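You operate a simulated robot arm through the tools that you are given. There is no shell and no other tool.

You are at the controls of a simulated two-armed robot. One attempt, no reset.

TASK
Bleed the tank's hot water jacket, then run the stirrer at speed 1.
Fine: bleed valve open, red valve open, see the little wheel turn, bleed valve shut again.

Only the result counts: the job must be done as asked and must still hold three seconds after the hand-in. Knocking over, shifting, dropping, spilling or breaking anything else fails it.

THE ROBOT
Two 7-joint arms with fingered hands on one trunk that stands fixed in place. Base frame: the origin is at the foot of the trunk, x ahead of it, y to its left, z up. Units: mm, degrees, N and s.
The left shoulder is at [90, 128, 1134], the right one opposite. Each reaches about 1156 mm from its shoulder. Payload 5 kg a hand.
The tool frame of a hand sits at the grasp point between the pads (the TCP): z along the fingers, y along the line on which they close. The tips reach 37 mm beyond it. The gripper opens to 124 mm; its body begins 43 mm behind the TCP. The gripper is a hand of 3 fingers: y runs from the thumb to the fingers, the wrist lies at [-21, -116, -203] in the tool frame.
Orientation is that of the tool frame in the base frame, as a unit quaternion [x, y, z, w]. With the fingers straight down and the wrist toward the robot, the tool's x, y and z point along [0, 1, 0], [1, 0, 0] and [0, 0, -1] of the base frame.

THE INTERFACE
- The arms move only by the tool arm_command. It takes "left_rows", "right_rows" or both (then of equal length, played together; a hand with none holds still); each is a list of rows, each a list of 6 numbers: the shift along the tool's x, y, z in units of 20 mm (1.0 is 20 mm), then the turn, a rotation vector about the tool's x, y, z in units of 5 degrees (1.0 is 5 degrees). In form: [[x, y, z, ax, ay, az], ...]. A call has 1 to 20 rows; each row shifts and turns the commanded pose from where the row before left it, along the tool's axes as they then stand. A call with a number of a shift or a turn outside -1 to 1 is refused whole. A row lasts 0.2 s, in which the tool goes at most 50 mm and 8.6 degrees; a call with a longer step from one row to the next is refused whole. Where a pose cannot be reached the arm comes as near as it can. A force on the tool above 40 N (or 10 N above the force at the start of the call, whichever is more), or a blocked arm, ends the call early, and 0.2 s more pass. In this call time passes only in rows, and 0.2 s behind the last. The reply holds the time, the measured pose of the TCP, the force on the tool along the base axes, the opening and the grip force, in the units named above and with some noise, with the torque about the TCP (base axes, N m) and any sound that the robot's microphone picked up.
- Cameras (640 x 400 px; columns grow to the right, rows downward): "scene" is now at [247.2, 44.7, 1318.8]; the picture's right is [0.48, -0.88, 0.00], its down [-0.32, -0.17, -0.93] and it looks along [0.82, 0.44, -0.37] (base axes); focal length 214 px, centre (320, 200). "left" rides on the left gripper at [-72, -104, -154] in its tool frame; the picture's right is [-0.83, -0.26, 0.49], its down [0.51, -0.72, 0.47] and it looks along [0.23, 0.64, 0.73] (tool axes); focal length 243 px, centre (320, 200). "right" rides on the right gripper at [72, -104, -154] in its tool frame; the picture's right is [-0.83, 0.26, -0.49], its down [-0.51, -0.72, 0.47] and it looks along [-0.23, 0.64, 0.73] (tool axes); focal length 243 px, centre (320, 200). There is no depth. A picture from a camera that has moved, and an enlarged one, comes with that camera's place and axes in the base frame and with its lens.
- snapshot(camera): a new picture of that camera. The clock stands still meanwhile.
- raise_lower(by): moves the trunk up (or, below 0, down) by that many mm; the arms and the scene camera ride with it, the base frame stays. It gives what a move gives, with no picture.
- curl_fingers(index, middle, thumb_bend, thumb_turn, hand): sets how far each is bent, from 0 (flat) to 100 (curled in); at 30 the hand is open as for a grip, at 70 the pads meet at the TCP. One left out holds its place. A second passes; each finger stops where it meets its share of the squeeze, and holds until it gets a number again. It is the only way to open and close the hand. It gives what a move gives, with no picture; readings hold the bend of each and the force on the fingers (four entries, about 0 where the hand has none), thumb and palm. thumb_turn goes from beside the hand (0) to across from the fingers (100), as for a grip.
- aim_head(pan, tilt): turns the head with the scene camera to pan (to the left, within 80 degrees either way) and tilt (down, from -29 to 69), counted from straight ahead of the robot (the tilt from the chest, where the trunk bows). It gives what a move gives.
- inspect(camera, box): a new picture of the part [left, top, right, bottom] of that camera's present view, enlarged. The clock stands still meanwhile.
- job_done(): hands the job in; it is judged then, once.

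Nothing tells you positions but the pictures and the camera data. Unless the task says otherwise, let go and move clear before handing in.

The tools are called as a command line: name --argument value ..., lists and objects as JSON in quotes. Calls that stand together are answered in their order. arm_command: Moves the arms, as the interface text tells. Its arguments: {"type":"object","properties":{"left_rows":{"type":"array","items":{"type":"array","items":{"type":"number"}}},"right_rows":{"type":"array","items":{"type":"array","items":{"type":"number"}}}},"required":[]} The other tools are called the same way: raise_lower (by) moves the trunk up or down; curl_fingers (index, middle, thumb_bend, thumb_turn, hand) moves the fingers one by one; aim_head (pan, tilt) turns the head that bears the scene camera; snapshot (camera) takes a picture; inspect (camera, box) takes an enlarged picture of a part of a camera's view; job_done () hands the job in.

At the start:

```text
time: 0.0
left_eef_pos: [460.0, 590.6, 1371.6]
left_tcp_rot: [0.707, 0.708, 0.001, -0.001]
left_contact_force: [0.4, -0.5, -1.2]
left_moment: [-0.01, 0.02, 0.02]
left_grip_width: 123.6
left_finger_force: 0.1
left_shape: jaw
left_bend: [30.0, 30.0, 30.0, 98.0]
left_finger forces: [0.0, 0.1, 0.0, 0.1, 0.0, 0.0]
right_eef_pos: [505.0, 57.5, 1434.9]
right_tcp_rot: [0.707, 0.707, 0.001, 0.0]
right_contact_force: [-0.7, -0.3, 0.3]
right_moment: [0.01, -0.04, 0.03]
right_grip_width: 123.6
right_finger_force: 0.1
right_shape: jaw
right_bend: [30.0, 30.0, 30.0, 98.0]
right_finger forces: [0.1, 0.1, 0.1, 0.0, 0.0, 0.0]
trunk travel left (down, up): [-325.0, 238.0]
head pan, tilt (commanded): [28.4, 21.5]
```

scene: 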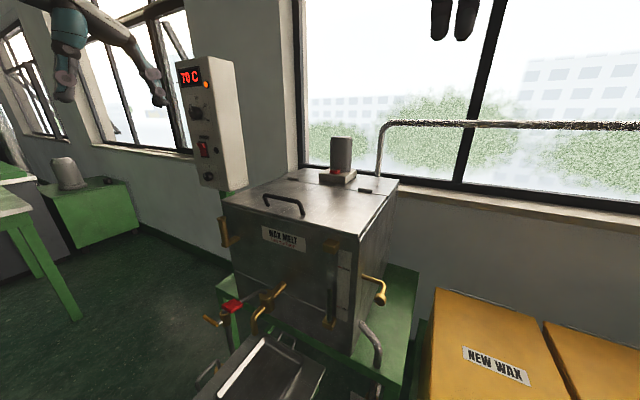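
right: 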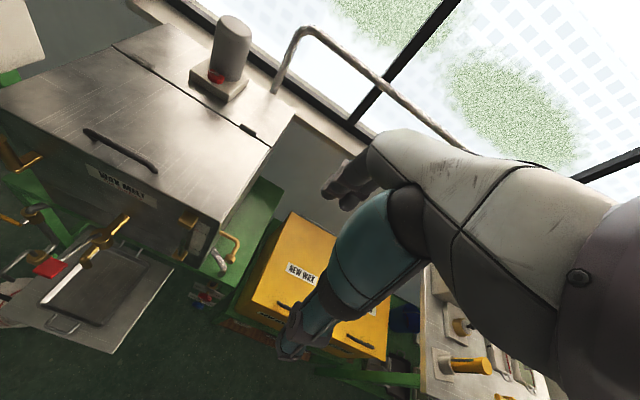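
left: 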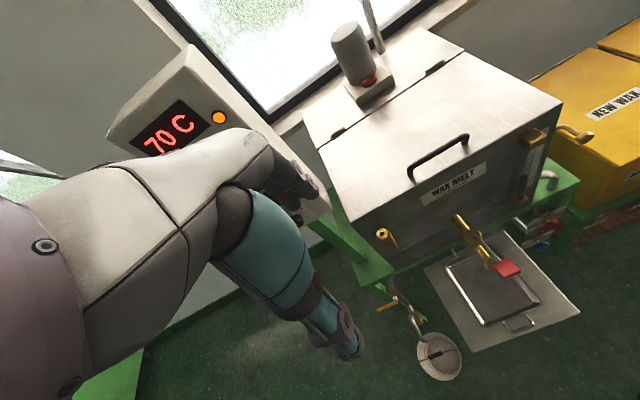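

I see a wax melting tank with a control box on the wall (70 C display), a red-handled valve at the front low, brass fittings on both sides, and a stirrer motor on the lid. I'll look closer at each part before moving.

inspect --camera "scene" --box '[160, 50, 260, 200]'

inspect --camera "scene" --box '[190, 200, 310, 400]'

inspect --camera "scene" --box '[290, 220, 430, 400]'

inspect --camera "left" --box '[320, 180, 620, 400]'

inspect --camera "right" --box '[0, 120, 280, 360]'

```text
2.67 times, centred on (210, 125) of scene
camera zoom: at [247.2, 44.7, 1318.8], right [0.48, -0.88, 0.0], down [-0.32, -0.17, -0.93], along [0.82, 0.44, -0.37], focal length 572 px, centre (613, 400)
```

zoom: 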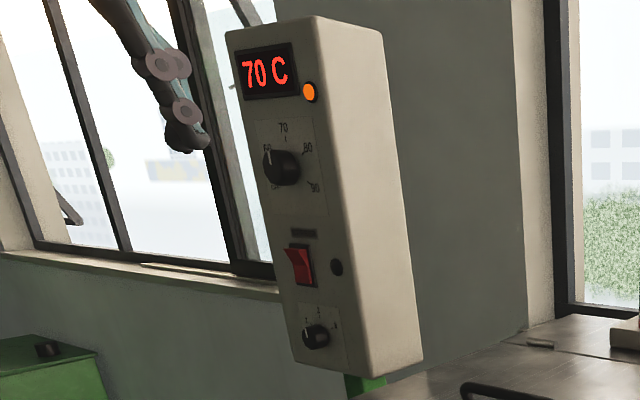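

```text
2.00 times, centred on (250, 300) of scene
camera zoom: at [247.2, 44.7, 1318.8], right [0.48, -0.88, 0.0], down [-0.32, -0.17, -0.93], along [0.82, 0.44, -0.37], focal length 429 px, centre (460, 0)
```

zoom: 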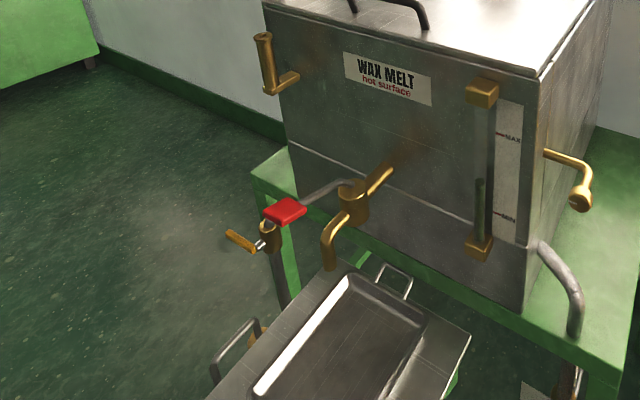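

```text
2.22 times, centred on (360, 310) of scene
camera zoom: at [247.2, 44.7, 1318.8], right [0.48, -0.88, 0.0], down [-0.32, -0.17, -0.93], along [0.82, 0.44, -0.37], focal length 477 px, centre (231, -44)
```

zoom: 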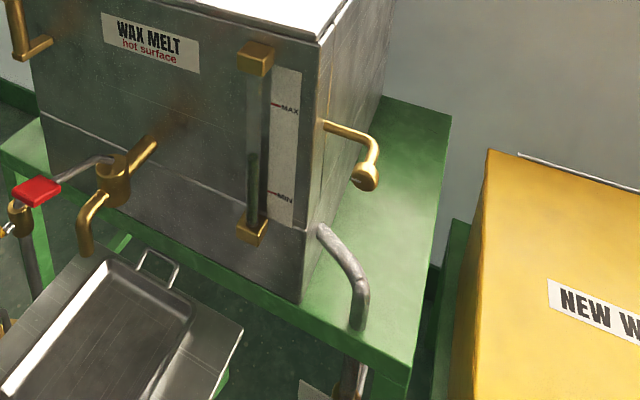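

```text
1.82 times, centred on (470, 290) of left
camera zoom: at [354.8, 517.9, 1524.9], right [-0.26, -0.83, -0.49], down [-0.72, 0.51, -0.47], along [0.64, 0.23, -0.73], focal length 441 px, centre (47, 36)
```

zoom: 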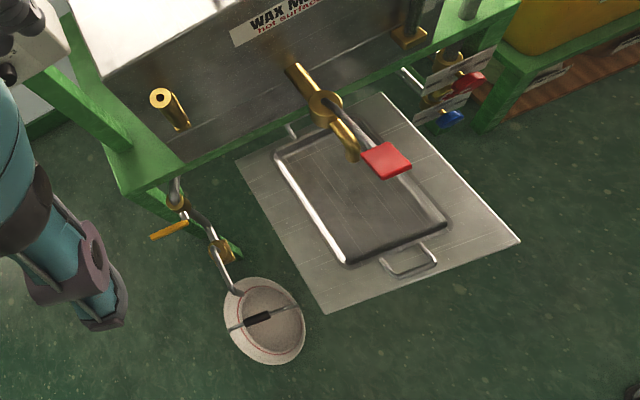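

```text
1.67 times, centred on (140, 240) of right
camera zoom: at [401.8, 129.8, 1588.5], right [0.26, -0.83, 0.49], down [-0.72, -0.51, -0.47], along [0.64, -0.23, -0.73], focal length 404 px, centre (620, 133)
```

zoom: 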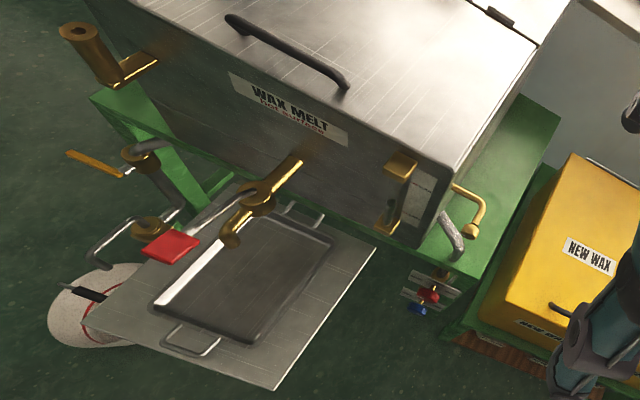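

There appear to be three candidates to tell apart: the front tap with a red plate over the tray, a lever pipe on the left above a bucket, and a small red/blue valve pair low on the right side. I'll look for labels and the little wheel.

inspect --camera "left" --box '[520, 170, 640, 270]'

inspect --camera "right" --box '[170, 240, 270, 320]'

inspect --camera "left" --box '[350, 220, 480, 390]'

inspect --camera "scene" --box '[190, 100, 240, 200]'

inspect --camera "scene" --box '[330, 320, 420, 400]'

inspect --camera "right" --box '[0, 180, 150, 320]'

inspect --camera "right" --box '[400, 260, 560, 400]'

```text
4.00 times, centred on (580, 220) of left
camera zoom: at [354.8, 517.9, 1524.9], right [-0.26, -0.83, -0.49], down [-0.72, 0.51, -0.47], along [0.64, 0.23, -0.73], focal length 970 px, centre (-720, 120)
```

zoom: 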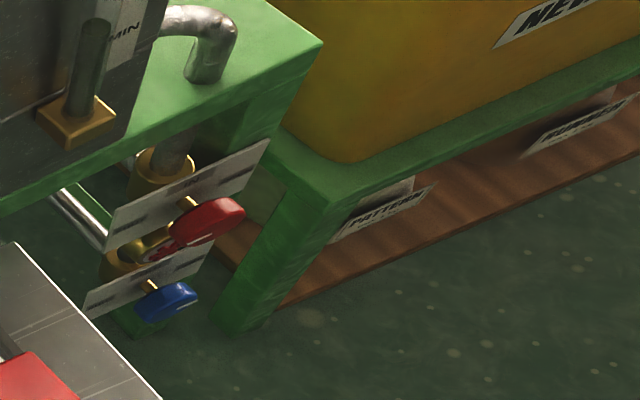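

```text
5.00 times, centred on (220, 280) of right
camera zoom: at [401.8, 129.8, 1588.5], right [0.26, -0.83, 0.49], down [-0.72, -0.51, -0.47], along [0.64, -0.23, -0.73], focal length 1213 px, centre (820, -200)
```

zoom: 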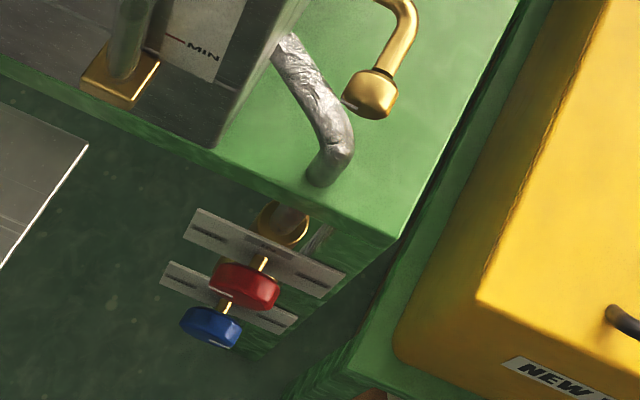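

```text
2.35 times, centred on (415, 305) of left
camera zoom: at [354.8, 517.9, 1524.9], right [-0.26, -0.83, -0.49], down [-0.72, 0.51, -0.47], along [0.64, 0.23, -0.73], focal length 571 px, centre (96, -47)
```

zoom: 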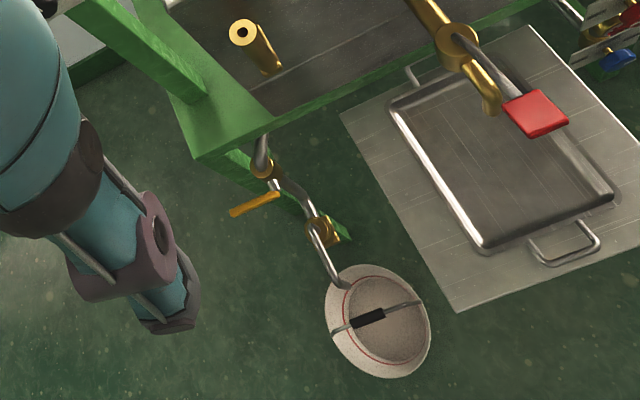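

```text
4.00 times, centred on (215, 150) of scene
camera zoom: at [247.2, 44.7, 1318.8], right [0.48, -0.88, 0.0], down [-0.32, -0.17, -0.93], along [0.82, 0.44, -0.37], focal length 858 px, centre (740, 400)
```

zoom: 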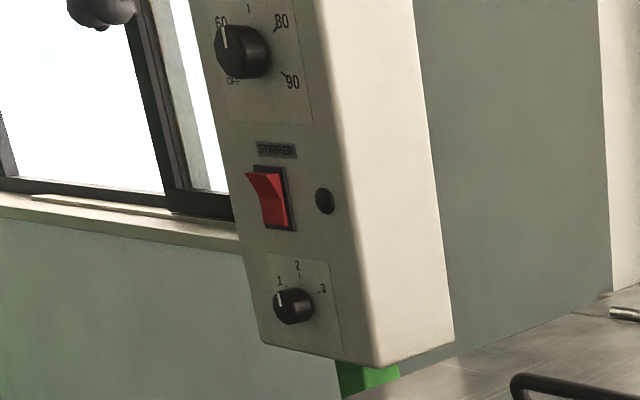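

```text
5.00 times, centred on (375, 360) of scene
camera zoom: at [247.2, 44.7, 1318.8], right [0.48, -0.88, 0.0], down [-0.32, -0.17, -0.93], along [0.82, 0.44, -0.37], focal length 1072 px, centre (45, -600)
```

zoom: 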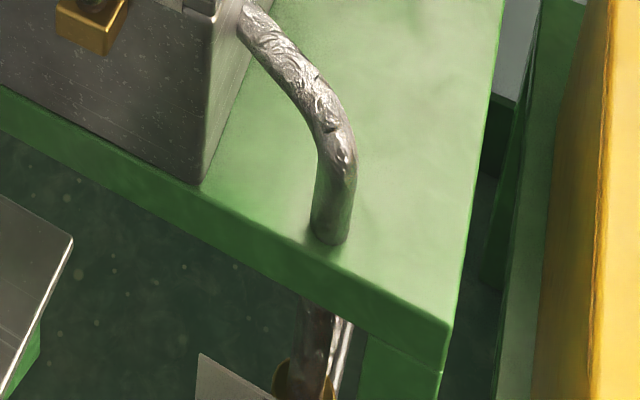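

```text
2.86 times, centred on (75, 250) of right
camera zoom: at [401.8, 129.8, 1588.5], right [0.26, -0.83, 0.49], down [-0.72, -0.51, -0.47], along [0.64, -0.23, -0.73], focal length 693 px, centre (1020, 57)
```

zoom: 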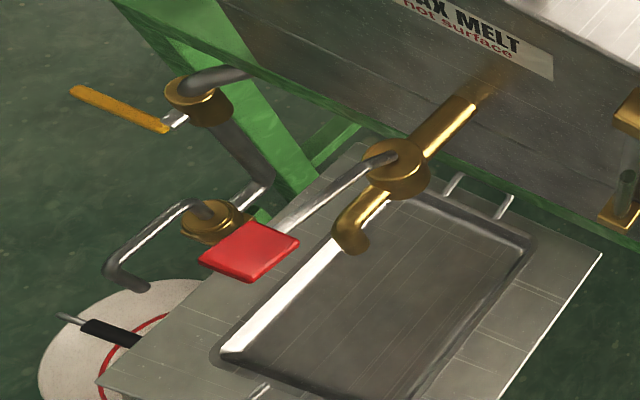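

```text
2.86 times, centred on (480, 330) of right
camera zoom: at [401.8, 129.8, 1588.5], right [0.26, -0.83, 0.49], down [-0.72, -0.51, -0.47], along [0.64, -0.23, -0.73], focal length 693 px, centre (-137, -171)
```

zoom: 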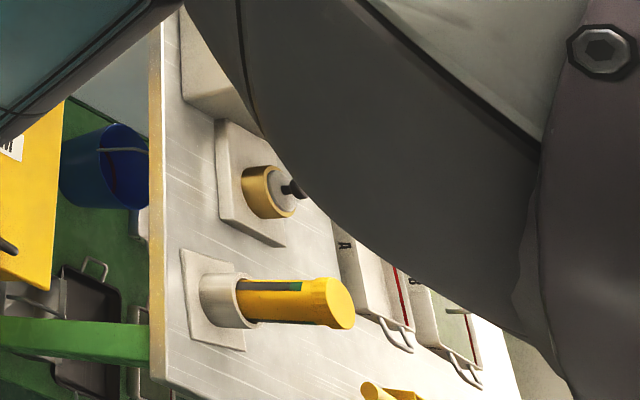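

The left brass lever line over the bucket looks like the bleed, and the red/blue knobs low on the right look like the jacket valves; the red-plated tap is the wax tap. I'll check the stirrer motor and view lower areas by turning the head.

inspect --camera "scene" --box '[280, 130, 400, 210]'

inspect --camera "right" --box '[170, 0, 290, 110]'

aim_head --pan 10 --tilt 55

snapshot --camera "scene"

```text
5.00 times, centred on (340, 170) of scene
camera zoom: at [247.2, 44.7, 1318.8], right [0.48, -0.88, 0.0], down [-0.32, -0.17, -0.93], along [0.82, 0.44, -0.37], focal length 1072 px, centre (220, 350)
```

zoom: 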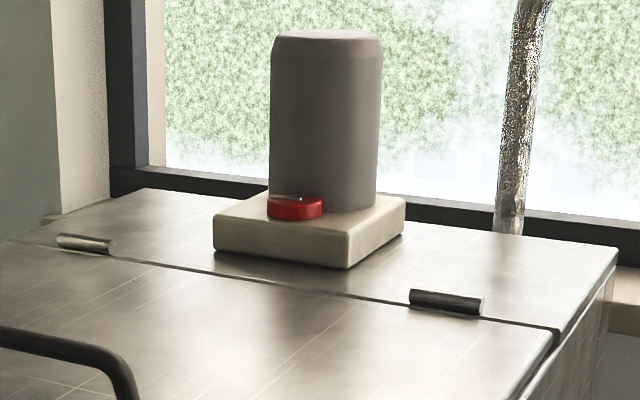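

```text
3.64 times, centred on (230, 55) of right
camera zoom: at [401.8, 129.8, 1588.5], right [0.26, -0.83, 0.49], down [-0.72, -0.51, -0.47], along [0.64, -0.23, -0.73], focal length 882 px, centre (647, 727)
```

zoom: 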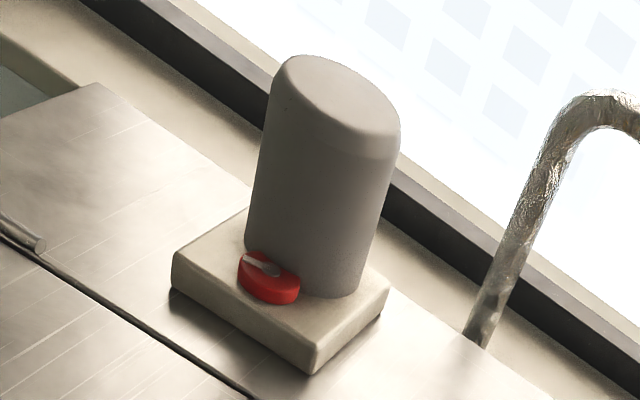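

```text
time: 1.0
left_eef_pos: [459.6, 589.8, 1372.2]
left_tcp_rot: [0.707, 0.707, 0.0, 0.0]
left_contact_force: [-0.5, 1.1, 0.0]
left_moment: [0.01, 0.0, 0.0]
left_grip_width: 123.2
left_finger_force: 0.1
left_shape: jaw
left_bend: [30.0, 30.0, 30.0, 98.0]
left_finger forces: [0.1, 0.1, 0.1, 0.0, 0.0, 0.0]
right_eef_pos: [505.3, 57.3, 1436.2]
right_tcp_rot: [0.707, 0.707, 0.0, 0.0]
right_contact_force: [0.3, -1.1, -0.1]
right_moment: [-0.04, 0.0, 0.01]
right_grip_width: 123.6
right_finger_force: 0.2
right_shape: jaw
right_bend: [30.0, 30.0, 30.0, 98.0]
right_finger forces: [0.0, 0.1, 0.0, 0.1, 0.1, 0.0]
trunk travel left (down, up): [-325.0, 238.0]
head pan, tilt (commanded): [10.0, 55.0]
```

```text
taken
camera scene: at [236.5, 13.0, 1269.3], right [0.17, -0.98, 0.0], down [-0.81, -0.14, -0.57], along [0.57, 0.1, -0.82], focal length 214 px, centre (320, 200)
```

scene: 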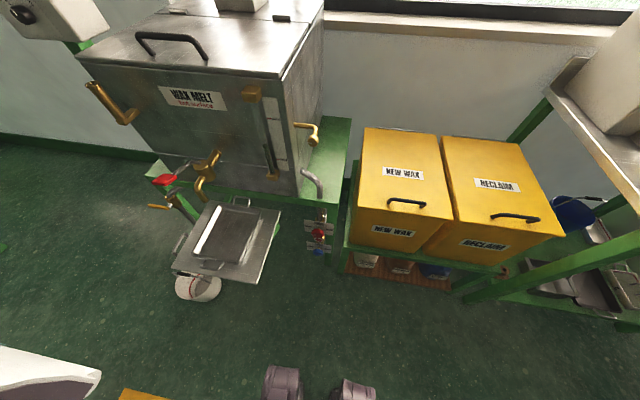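

The motor base has a red knob with a pointer (perhaps a local isolator). I'll zoom in on the jacket valves and the bleed line from this head view.

inspect --camera "scene" --box '[290, 195, 350, 265]'

inspect --camera "scene" --box '[140, 140, 240, 310]'

inspect --camera "right" --box '[200, 55, 250, 105]'

inspect --camera "left" --box '[330, 15, 410, 115]'

```text
5.71 times, centred on (320, 230) of scene
camera zoom: at [236.5, 13.0, 1269.3], right [0.17, -0.98, 0.0], down [-0.81, -0.14, -0.57], along [0.57, 0.1, -0.82], focal length 1226 px, centre (320, 29)
```

zoom: 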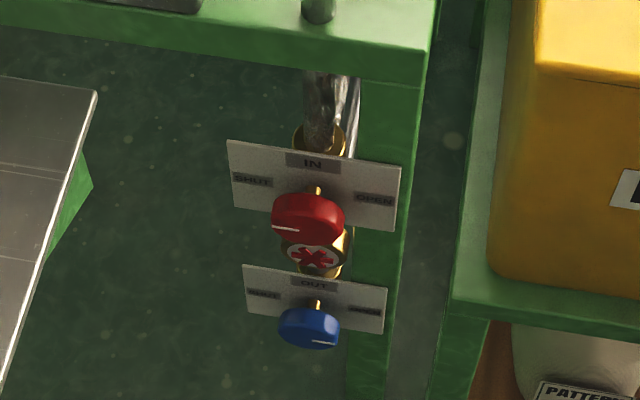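

```text
2.35 times, centred on (190, 225) of scene
camera zoom: at [236.5, 13.0, 1269.3], right [0.17, -0.98, 0.0], down [-0.81, -0.14, -0.57], along [0.57, 0.1, -0.82], focal length 505 px, centre (626, 141)
```

zoom: 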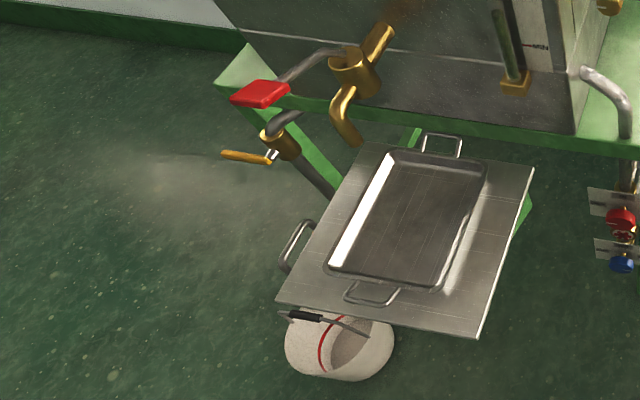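

```text
8.00 times, centred on (225, 80) of right
camera zoom: at [401.8, 129.7, 1588.5], right [0.26, -0.83, 0.49], down [-0.72, -0.51, -0.47], along [0.64, -0.23, -0.73], focal length 1941 px, centre (1080, 1160)
```

zoom: 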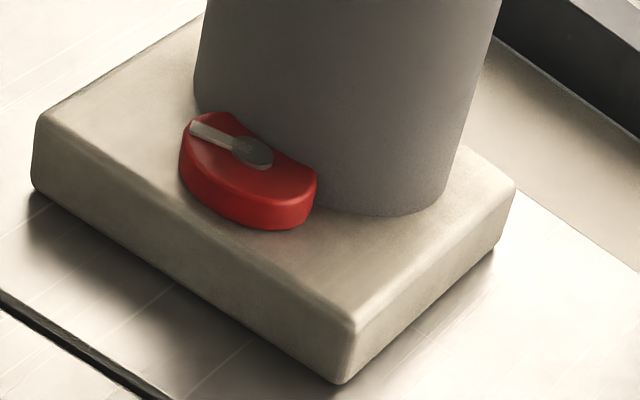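

```text
4.00 times, centred on (370, 65) of left
camera zoom: at [354.8, 517.8, 1524.9], right [-0.26, -0.83, -0.49], down [-0.72, 0.51, -0.47], along [0.64, 0.23, -0.73], focal length 970 px, centre (120, 740)
```

zoom: 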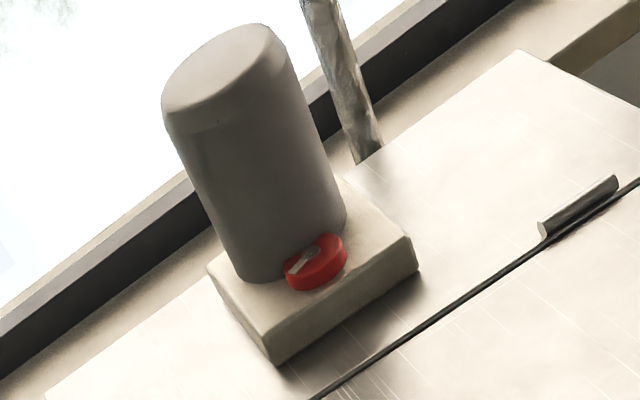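

The right manifold is labelled: IN plate with the red knob pointing at SHUT, OUT plate with the blue knob at OPEN, and a small red-spoked wheel between them; I estimate the red knob at about [625, 90, 465]. Next I look at the brass fittings to identify the bleed valve.

aim_head --pan 30 --tilt 50

snapshot --camera "scene"

inspect --camera "scene" --box '[240, 90, 340, 220]'

inspect --camera "scene" --box '[420, 120, 520, 240]'

inspect --camera "right" --box '[200, 220, 250, 280]'

inspect --camera "left" --box '[360, 210, 430, 270]'

```text
time: 1.8
left_eef_pos: [460.1, 589.9, 1372.2]
left_tcp_rot: [0.708, 0.707, 0.0, 0.0]
left_contact_force: [-0.2, 0.5, 0.2]
left_moment: [0.01, 0.03, 0.03]
left_grip_width: 123.4
left_finger_force: 0.2
left_shape: jaw
left_bend: [30.0, 30.0, 30.0, 98.0]
left_finger forces: [0.0, 0.1, 0.0, 0.0, 0.0, 0.0]
right_eef_pos: [505.5, 58.6, 1434.2]
right_tcp_rot: [0.707, 0.707, 0.001, -0.001]
right_contact_force: [-0.4, -0.2, 0.3]
right_moment: [0.0, 0.0, 0.0]
right_grip_width: 123.7
right_finger_force: 0.0
right_shape: jaw
right_bend: [30.0, 30.0, 30.0, 98.0]
right_finger forces: [0.0, 0.0, 0.0, 0.0, 0.1, 0.1]
trunk travel left (down, up): [-325.0, 238.0]
head pan, tilt (commanded): [30.0, 50.0]
```

```text
taken
camera scene: at [232.2, 39.0, 1275.7], right [0.5, -0.87, 0.0], down [-0.66, -0.38, -0.64], along [0.56, 0.32, -0.77], focal length 214 px, centre (320, 200)
```

scene: 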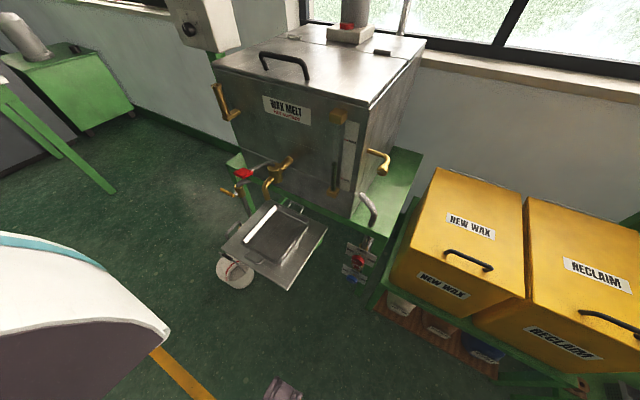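

```text
3.08 times, centred on (290, 155) of scene
camera zoom: at [232.2, 39.0, 1275.7], right [0.5, -0.87, 0.0], down [-0.66, -0.38, -0.64], along [0.56, 0.32, -0.77], focal length 660 px, centre (412, 338)
```

zoom: 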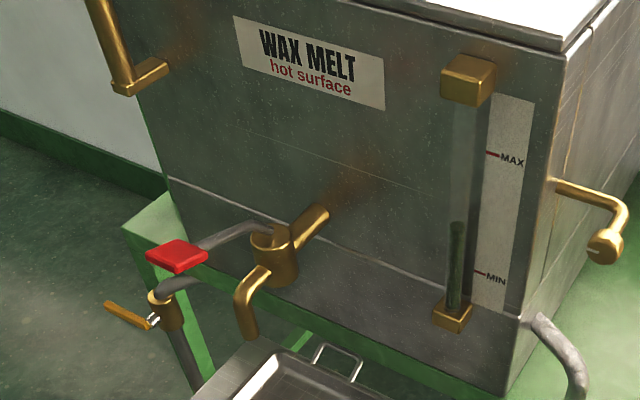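

```text
3.33 times, centred on (470, 180) of scene
camera zoom: at [232.2, 39.0, 1275.7], right [0.5, -0.87, 0.0], down [-0.66, -0.38, -0.64], along [0.56, 0.32, -0.77], focal length 715 px, centre (-180, 267)
```

zoom: 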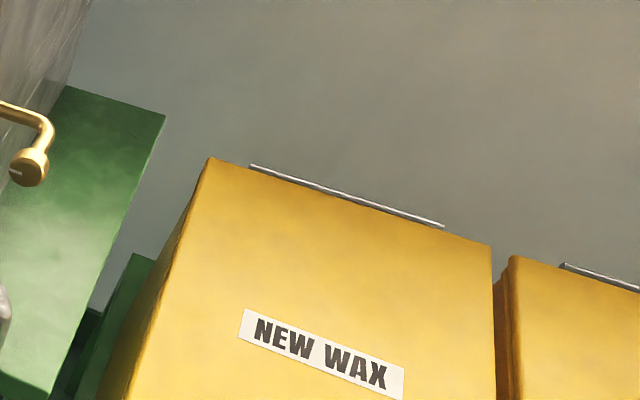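

```text
6.67 times, centred on (225, 250) of right
camera zoom: at [401.8, 129.8, 1588.5], right [0.26, -0.83, 0.49], down [-0.72, -0.51, -0.47], along [0.64, -0.23, -0.73], focal length 1618 px, centre (953, -133)
```

zoom: 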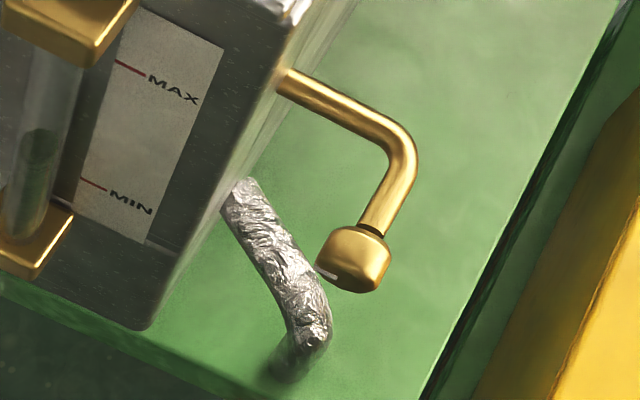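

```text
6.67 times, centred on (395, 240) of left
camera zoom: at [354.8, 517.8, 1524.9], right [-0.26, -0.83, -0.49], down [-0.72, 0.51, -0.47], along [0.64, 0.23, -0.73], focal length 1618 px, centre (-180, -67)
```

zoom: 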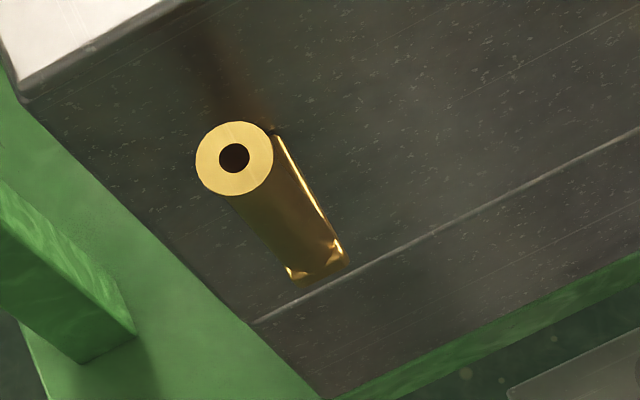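

The brass elbow cock on the tank's right side has a knob with a white pointer line (about [638, 101, 928]), and the left lever over the bucket is at about [578, 715, 572]; either might be the bleed, so I'll get closer looks with maximum zoom.

inspect --camera "left" --box '[365, 270, 425, 340]'

inspect --camera "left" --box '[400, 300, 470, 385]'

inspect --camera "scene" --box '[205, 150, 275, 300]'

inspect --camera "scene" --box '[330, 230, 390, 290]'

inspect --camera "scene" --box '[350, 130, 410, 220]'

inspect --camera "left" --box '[530, 110, 600, 200]'

```text
5.71 times, centred on (395, 305) of left
camera zoom: at [354.8, 517.8, 1524.9], right [-0.26, -0.83, -0.49], down [-0.72, 0.51, -0.47], along [0.64, 0.23, -0.73], focal length 1386 px, centre (-109, -400)
```

zoom: 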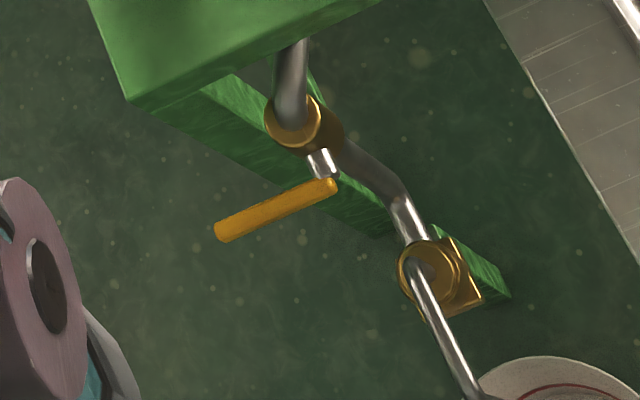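

```text
4.71 times, centred on (435, 342) of left
camera zoom: at [354.8, 517.8, 1524.9], right [-0.26, -0.83, -0.49], down [-0.72, 0.51, -0.47], along [0.64, 0.23, -0.73], focal length 1142 px, centre (-221, -471)
```

zoom: 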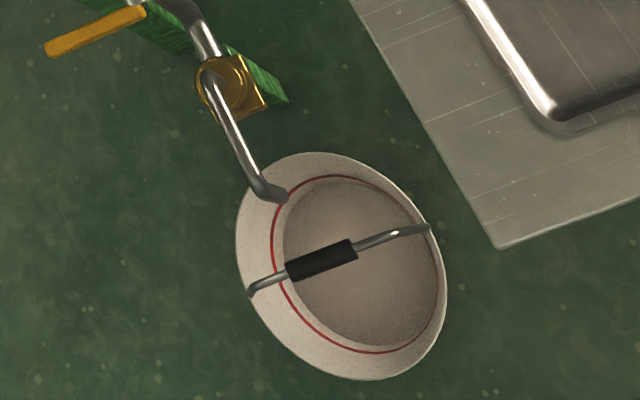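

```text
2.67 times, centred on (240, 225) of scene
camera zoom: at [232.2, 39.0, 1275.7], right [0.5, -0.87, 0.0], down [-0.66, -0.38, -0.64], along [0.56, 0.32, -0.77], focal length 572 px, centre (533, 133)
```

zoom: 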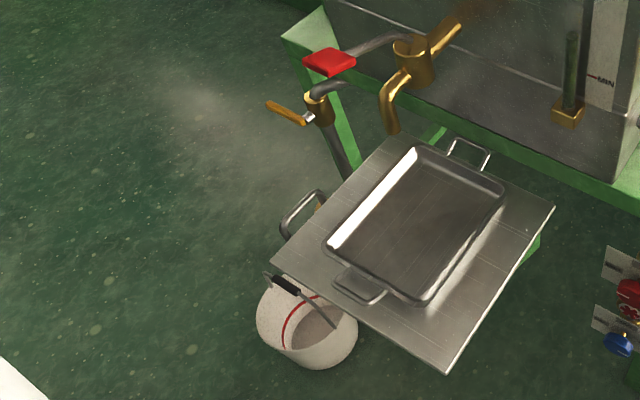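

```text
6.67 times, centred on (360, 260) of scene
camera zoom: at [232.2, 39.0, 1275.7], right [0.5, -0.87, 0.0], down [-0.66, -0.38, -0.64], along [0.56, 0.32, -0.77], focal length 1430 px, centre (53, -200)
```

zoom: 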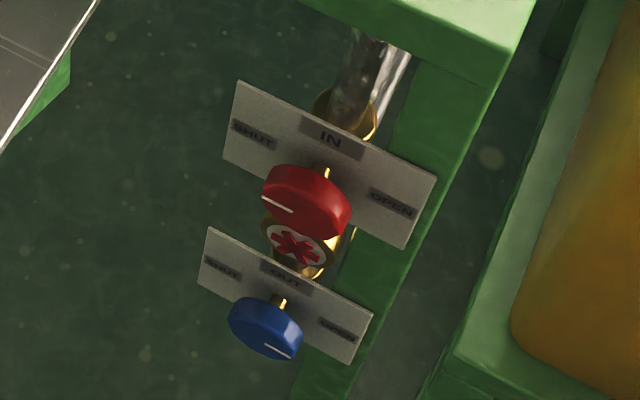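

```text
4.44 times, centred on (380, 175) of scene
camera zoom: at [232.2, 39.0, 1275.7], right [0.5, -0.87, 0.0], down [-0.66, -0.38, -0.64], along [0.56, 0.32, -0.77], focal length 953 px, centre (53, 311)
```

zoom: 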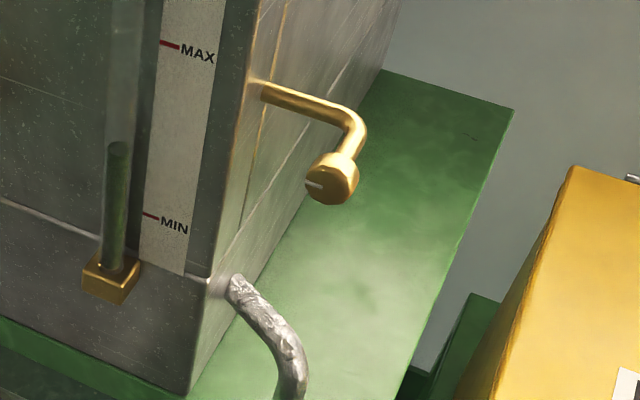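

```text
4.44 times, centred on (565, 155) of left
camera zoom: at [354.8, 517.8, 1524.9], right [-0.26, -0.83, -0.49], down [-0.72, 0.51, -0.47], along [0.64, 0.23, -0.73], focal length 1078 px, centre (-769, 400)
```

zoom: 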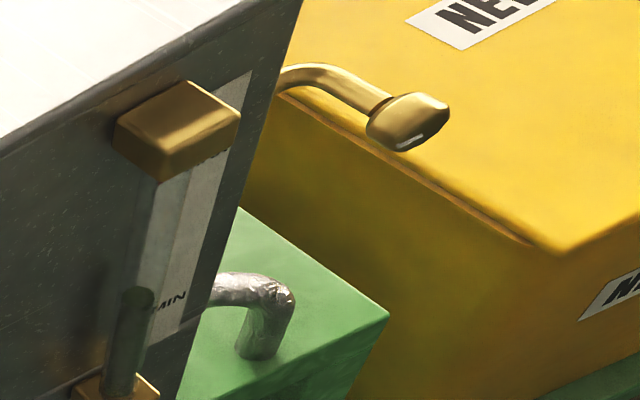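

The fittings still need a closer look before I commit to which one is the bleed. I'll lower both hands in free space so the wrist cameras look at the left lever line and at the right-hand brass knob.

arm_command --left_rows '[[0.25, 0.05, 1, 0, 0, 0], [0.25, 0.05, 1, 0, 0, 0], [0.25, 0.05, 1, 0, 0, 0], [0.25, 0.05, 1, 0, 0, 0], [0.25, 0.05, 1, 0, 0, 0], [0.25, 0.05, 1, 0, 0, 0], [0.25, 0.05, 1, 0, 0, 0], [0.25, 0.05, 1, 0, 0, 0], [0.25, 0.05, 1, 0, 0, 0], [0.25, 0.05, 1, 0, 0, 0], [0.25, 0.05, 1, 0, 0, 0], [0.25, 0.05, 1, 0, 0, 0], [0.25, 0.05, 1, 0, 0, 0], [0.25, 0.05, 1, 0, 0, 0], [0.25, 0.05, 1, 0, 0, 0], [0.25, 0.05, 1, 0, 0, 0], [0.25, 0.05, 1, 0, 0, 0], [0.25, 0.05, 1, 0, 0, 0], [0.25, 0.05, 1, 0, 0, 0], [0.25, 0.05, 1, 0, 0, 0]]' --right_rows '[[0.16, -0.05, 0.92, 0, 0, 0], [0.16, -0.05, 0.92, 0, 0, 0], [0.16, -0.05, 0.92, 0, 0, 0], [0.16, -0.05, 0.92, 0, 0, 0], [0.16, -0.05, 0.92, 0, 0, 0], [0.16, -0.05, 0.92, 0, 0, 0], [0.16, -0.05, 0.92, 0, 0, 0], [0.16, -0.05, 0.92, 0, 0, 0], [0.16, -0.05, 0.92, 0, 0, 0], [0.16, -0.05, 0.92, 0, 0, 0], [0.16, -0.05, 0.92, 0, 0, 0], [0.16, -0.05, 0.92, 0, 0, 0], [0.16, -0.05, 0.92, 0, 0, 0], [0.16, -0.05, 0.92, 0, 0, 0], [0.16, -0.05, 0.92, 0, 0, 0], [0.16, -0.05, 0.92, 0, 0, 0], [0.16, -0.05, 0.92, 0, 0, 0], [0.16, -0.05, 0.92, 0, 0, 0], [0.16, -0.05, 0.92, 0, 0, 0], [0.16, -0.05, 0.92, 0, 0, 0]]'

snapshot --camera "left"

snapshot --camera "right"

snapshot --camera "scene"

```text
time: 6.0
left_eef_pos: [479.4, 690.2, 972.3]
left_tcp_rot: [0.707, 0.707, 0.0, 0.0]
left_contact_force: [0.2, 0.4, 0.2]
left_moment: [-0.02, -0.01, 0.0]
left_grip_width: 123.6
left_finger_force: 0.0
left_shape: jaw
left_bend: [30.0, 30.0, 30.0, 98.0]
left_finger forces: [0.0, 0.0, 0.0, 0.0, 0.1, 0.0]
right_eef_pos: [484.7, 120.7, 1065.9]
right_tcp_rot: [0.707, 0.707, -0.001, 0.001]
right_contact_force: [0.2, 0.2, -0.1]
right_moment: [0.0, 0.0, -0.02]
right_grip_width: 123.8
right_finger_force: 0.0
right_shape: jaw
right_bend: [30.0, 30.0, 30.0, 98.0]
right_finger forces: [0.0, 0.1, 0.0, 0.0, 0.0, 0.1]
trunk travel left (down, up): [-325.0, 238.0]
head pan, tilt (commanded): [30.0, 50.0]
```

```text
taken
camera left: at [374.5, 618.6, 1124.4], right [-0.26, -0.83, -0.49], down [-0.72, 0.51, -0.47], along [0.64, 0.23, -0.73], focal length 243 px, centre (320, 200)
```

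left: 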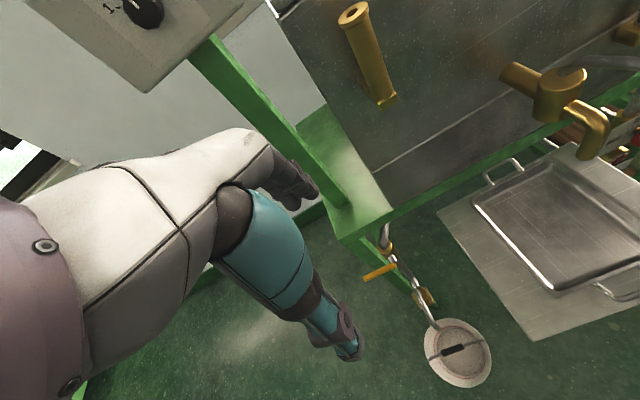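

```text
taken
camera right: at [381.8, 192.1, 1220.1], right [0.26, -0.83, 0.49], down [-0.72, -0.51, -0.47], along [0.64, -0.23, -0.73], focal length 243 px, centre (320, 200)
```

right: 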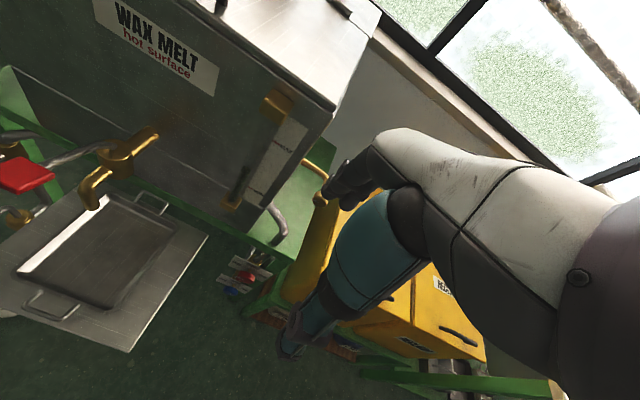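

```text
taken
camera scene: at [232.9, 39.5, 1275.5], right [0.5, -0.87, 0.0], down [-0.66, -0.38, -0.64], along [0.56, 0.32, -0.77], focal length 214 px, centre (320, 200)
```

scene: 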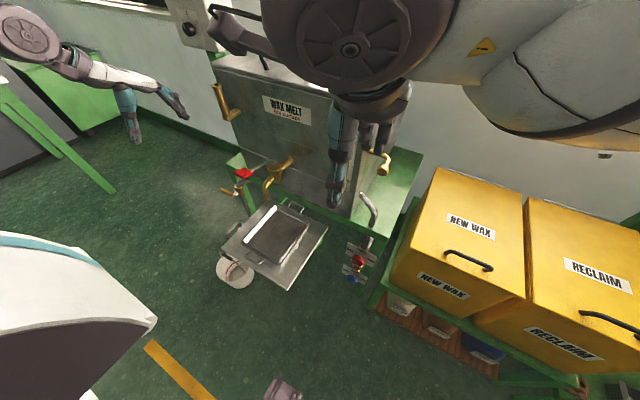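

I now have closer views of the left line and the manifold. I'll enlarge the left lever line and its lower brass piece, plus the right cock and the manifold.

inspect --camera "left" --box '[350, 215, 450, 325]'

inspect --camera "left" --box '[320, 0, 440, 120]'

inspect --camera "left" --box '[0, 0, 230, 130]'

inspect --camera "right" --box '[210, 190, 300, 310]'

inspect --camera "right" --box '[0, 120, 130, 260]'

```text
3.64 times, centred on (400, 270) of left
camera zoom: at [374.5, 618.6, 1124.4], right [-0.26, -0.83, -0.49], down [-0.72, 0.51, -0.47], along [0.64, 0.23, -0.73], focal length 882 px, centre (29, -54)
```

zoom: 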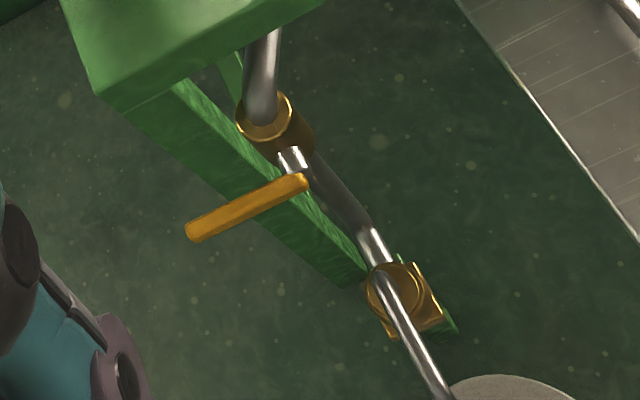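

```text
3.33 times, centred on (380, 60) of left
camera zoom: at [374.5, 618.6, 1124.4], right [-0.26, -0.83, -0.49], down [-0.72, 0.51, -0.47], along [0.64, 0.23, -0.73], focal length 809 px, centre (120, 667)
```

zoom: 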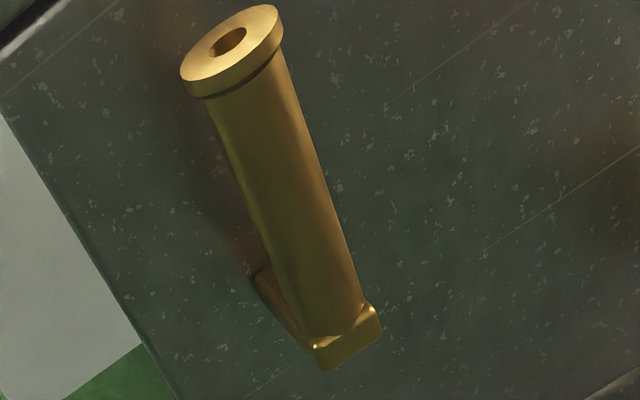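

```text
2.78 times, centred on (115, 65) of left
camera zoom: at [374.5, 618.6, 1124.4], right [-0.26, -0.83, -0.49], down [-0.72, 0.51, -0.47], along [0.64, 0.23, -0.73], focal length 675 px, centre (890, 576)
```

zoom: 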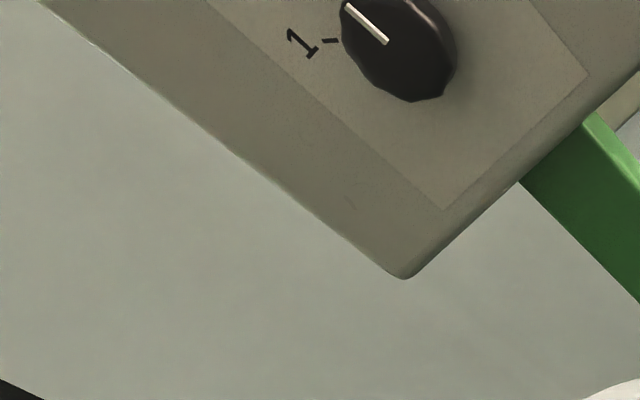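

```text
3.33 times, centred on (255, 250) of right
camera zoom: at [381.8, 192.1, 1220.1], right [0.26, -0.83, 0.49], down [-0.72, -0.51, -0.47], along [0.64, -0.23, -0.73], focal length 809 px, centre (537, 33)
```

zoom: 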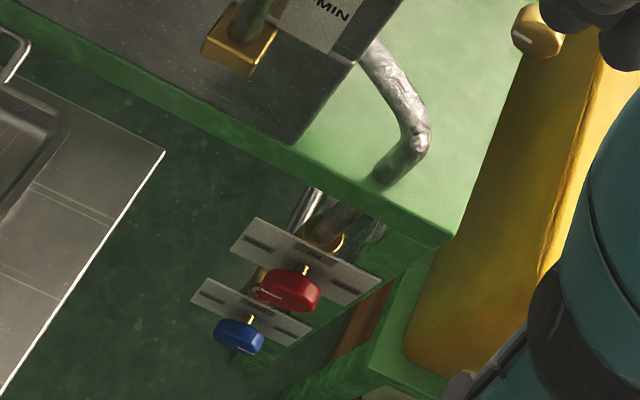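

```text
2.86 times, centred on (65, 190) of right
camera zoom: at [381.8, 192.1, 1220.1], right [0.26, -0.83, 0.49], down [-0.72, -0.51, -0.47], along [0.64, -0.23, -0.73], focal length 693 px, centre (1049, 229)
```

zoom: 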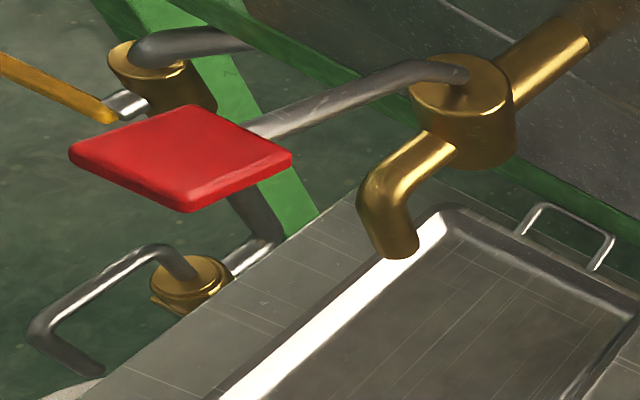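

The red-plated lever is clearly the wax tap over the tray (must stay untouched), and the speed knob may not be exactly on 1. I'll pull both hands back and lower the trunk so the head can see these fittings from the front.

arm_command --left_rows '[[-0.36, -0.36, -0.46, 0, 0, 0], [-0.36, -0.36, -0.46, 0, 0, 0], [-0.36, -0.36, -0.46, 0, 0, 0], [-0.36, -0.36, -0.46, 0, 0, 0], [-0.36, -0.36, -0.46, 0, 0, 0], [-0.36, -0.36, -0.46, 0, 0, 0], [-0.36, -0.36, -0.46, 0, 0, 0], [-0.36, -0.36, -0.46, 0, 0, 0], [-0.36, -0.36, -0.46, 0, 0, 0], [-0.36, -0.36, -0.46, 0, 0, 0], [-0.36, -0.36, -0.46, 0, 0, 0], [-0.36, -0.36, -0.46, 0, 0, 0], [-0.36, -0.36, -0.46, 0, 0, 0], [-0.36, -0.36, -0.46, 0, 0, 0]]' --right_rows '[[-0.97, -0.3, -0.12, 0, 0, 0], [-0.97, -0.3, -0.12, 0, 0, 0], [-0.97, -0.3, -0.12, 0, 0, 0], [-0.97, -0.3, -0.12, 0, 0, 0], [-0.97, -0.3, -0.12, 0, 0, 0], [-0.97, -0.3, -0.12, 0, 0, 0], [-0.97, -0.3, -0.12, 0, 0, 0], [-0.97, -0.3, -0.12, 0, 0, 0], [-0.97, -0.3, -0.12, 0, 0, 0], [-0.97, -0.3, -0.12, 0, 0, 0], [-0.97, -0.3, -0.12, 0, 0, 0], [-0.97, -0.3, -0.12, 0, 0, 0], [-0.97, -0.3, -0.12, 0, 0, 0], [-0.97, -0.3, -0.12, 0, 0, 0]]'

aim_head --pan 5 --tilt 40

snapshot --camera "scene"

snapshot --camera "left"

snapshot --camera "right"

```text
time: 9.0
left_eef_pos: [379.2, 587.1, 1101.8]
left_tcp_rot: [0.707, 0.707, 0.001, 0.0]
left_contact_force: [0.5, 0.2, 0.8]
left_moment: [0.0, 0.01, -0.01]
left_grip_width: 123.5
left_finger_force: 0.0
left_shape: jaw
left_bend: [30.0, 30.0, 30.0, 98.0]
left_finger forces: [0.1, 0.1, 0.0, 0.1, 0.0, 0.1]
right_eef_pos: [471.0, -110.7, 1152.7]
right_tcp_rot: [0.707, 0.707, 0.0, 0.0]
right_contact_force: [-0.3, -0.1, 0.0]
right_moment: [0.06, -0.02, 0.02]
right_grip_width: 123.8
right_finger_force: 0.2
right_shape: jaw
right_bend: [30.0, 30.0, 30.0, 98.0]
right_finger forces: [0.1, 0.1, 0.0, 0.0, 0.0, 0.0]
right hand out of reach, approached as far as the arm can: row 6, 7, 8, 9, 10, 11, 12, 13, 14
trunk travel left (down, up): [-325.0, 238.0]
head pan, tilt (commanded): [30.0, 50.0]
```

```text
time: 9.9
left_eef_pos: [379.5, 588.2, 1100.5]
left_tcp_rot: [0.707, 0.707, 0.0, 0.001]
left_contact_force: [0.3, -0.5, -0.2]
left_moment: [-0.02, -0.01, 0.03]
left_grip_width: 123.4
left_finger_force: 0.1
left_shape: jaw
left_bend: [30.0, 30.0, 30.0, 98.0]
left_finger forces: [0.1, 0.0, 0.0, 0.0, 0.1, 0.1]
right_eef_pos: [471.5, -109.1, 1153.4]
right_tcp_rot: [0.707, 0.707, -0.001, 0.0]
right_contact_force: [0.1, 0.1, 0.2]
right_moment: [-0.01, 0.01, -0.01]
right_grip_width: 123.7
right_finger_force: 0.1
right_shape: jaw
right_bend: [30.0, 30.0, 30.0, 98.0]
right_finger forces: [0.0, 0.0, 0.1, 0.0, 0.0, 0.0]
trunk travel left (down, up): [-325.0, 238.0]
head pan, tilt (commanded): [5.0, 40.0]
```

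```text
taken
camera scene: at [250.1, 8.0, 1289.9], right [0.09, -1.0, 0.0], down [-0.64, -0.06, -0.77], along [0.76, 0.07, -0.64], focal length 214 px, centre (320, 200)
```

scene: 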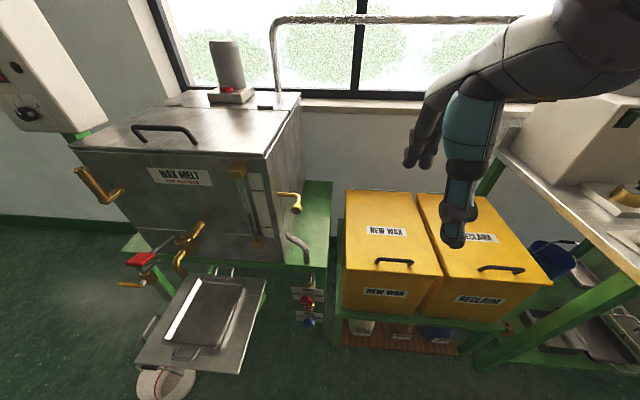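

```text
taken
camera left: at [274.4, 516.3, 1252.8], right [-0.26, -0.83, -0.49], down [-0.72, 0.51, -0.47], along [0.64, 0.23, -0.73], focal length 243 px, centre (320, 200)
```

left: 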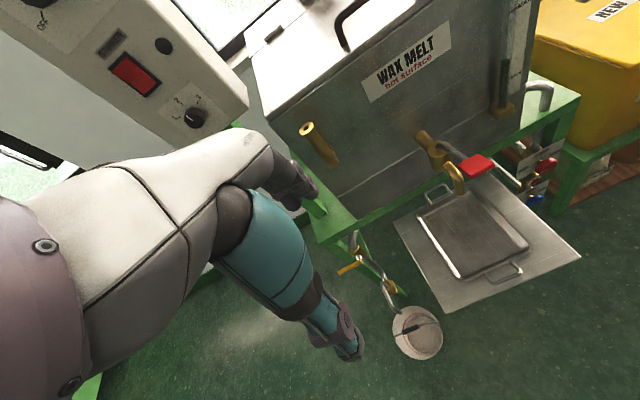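

```text
taken
camera right: at [368.9, -37.8, 1306.0], right [0.26, -0.83, 0.49], down [-0.72, -0.51, -0.47], along [0.64, -0.23, -0.73], focal length 243 px, centre (320, 200)
```

right: 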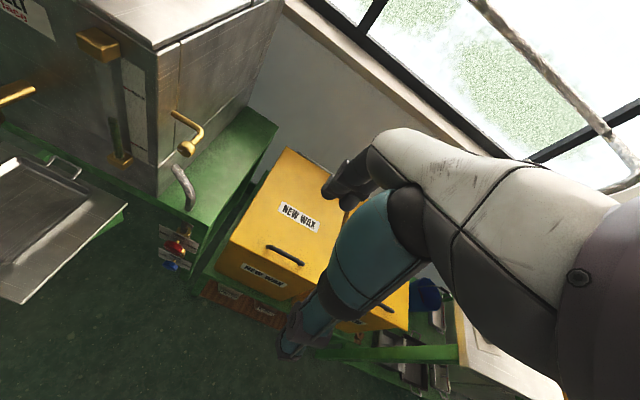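

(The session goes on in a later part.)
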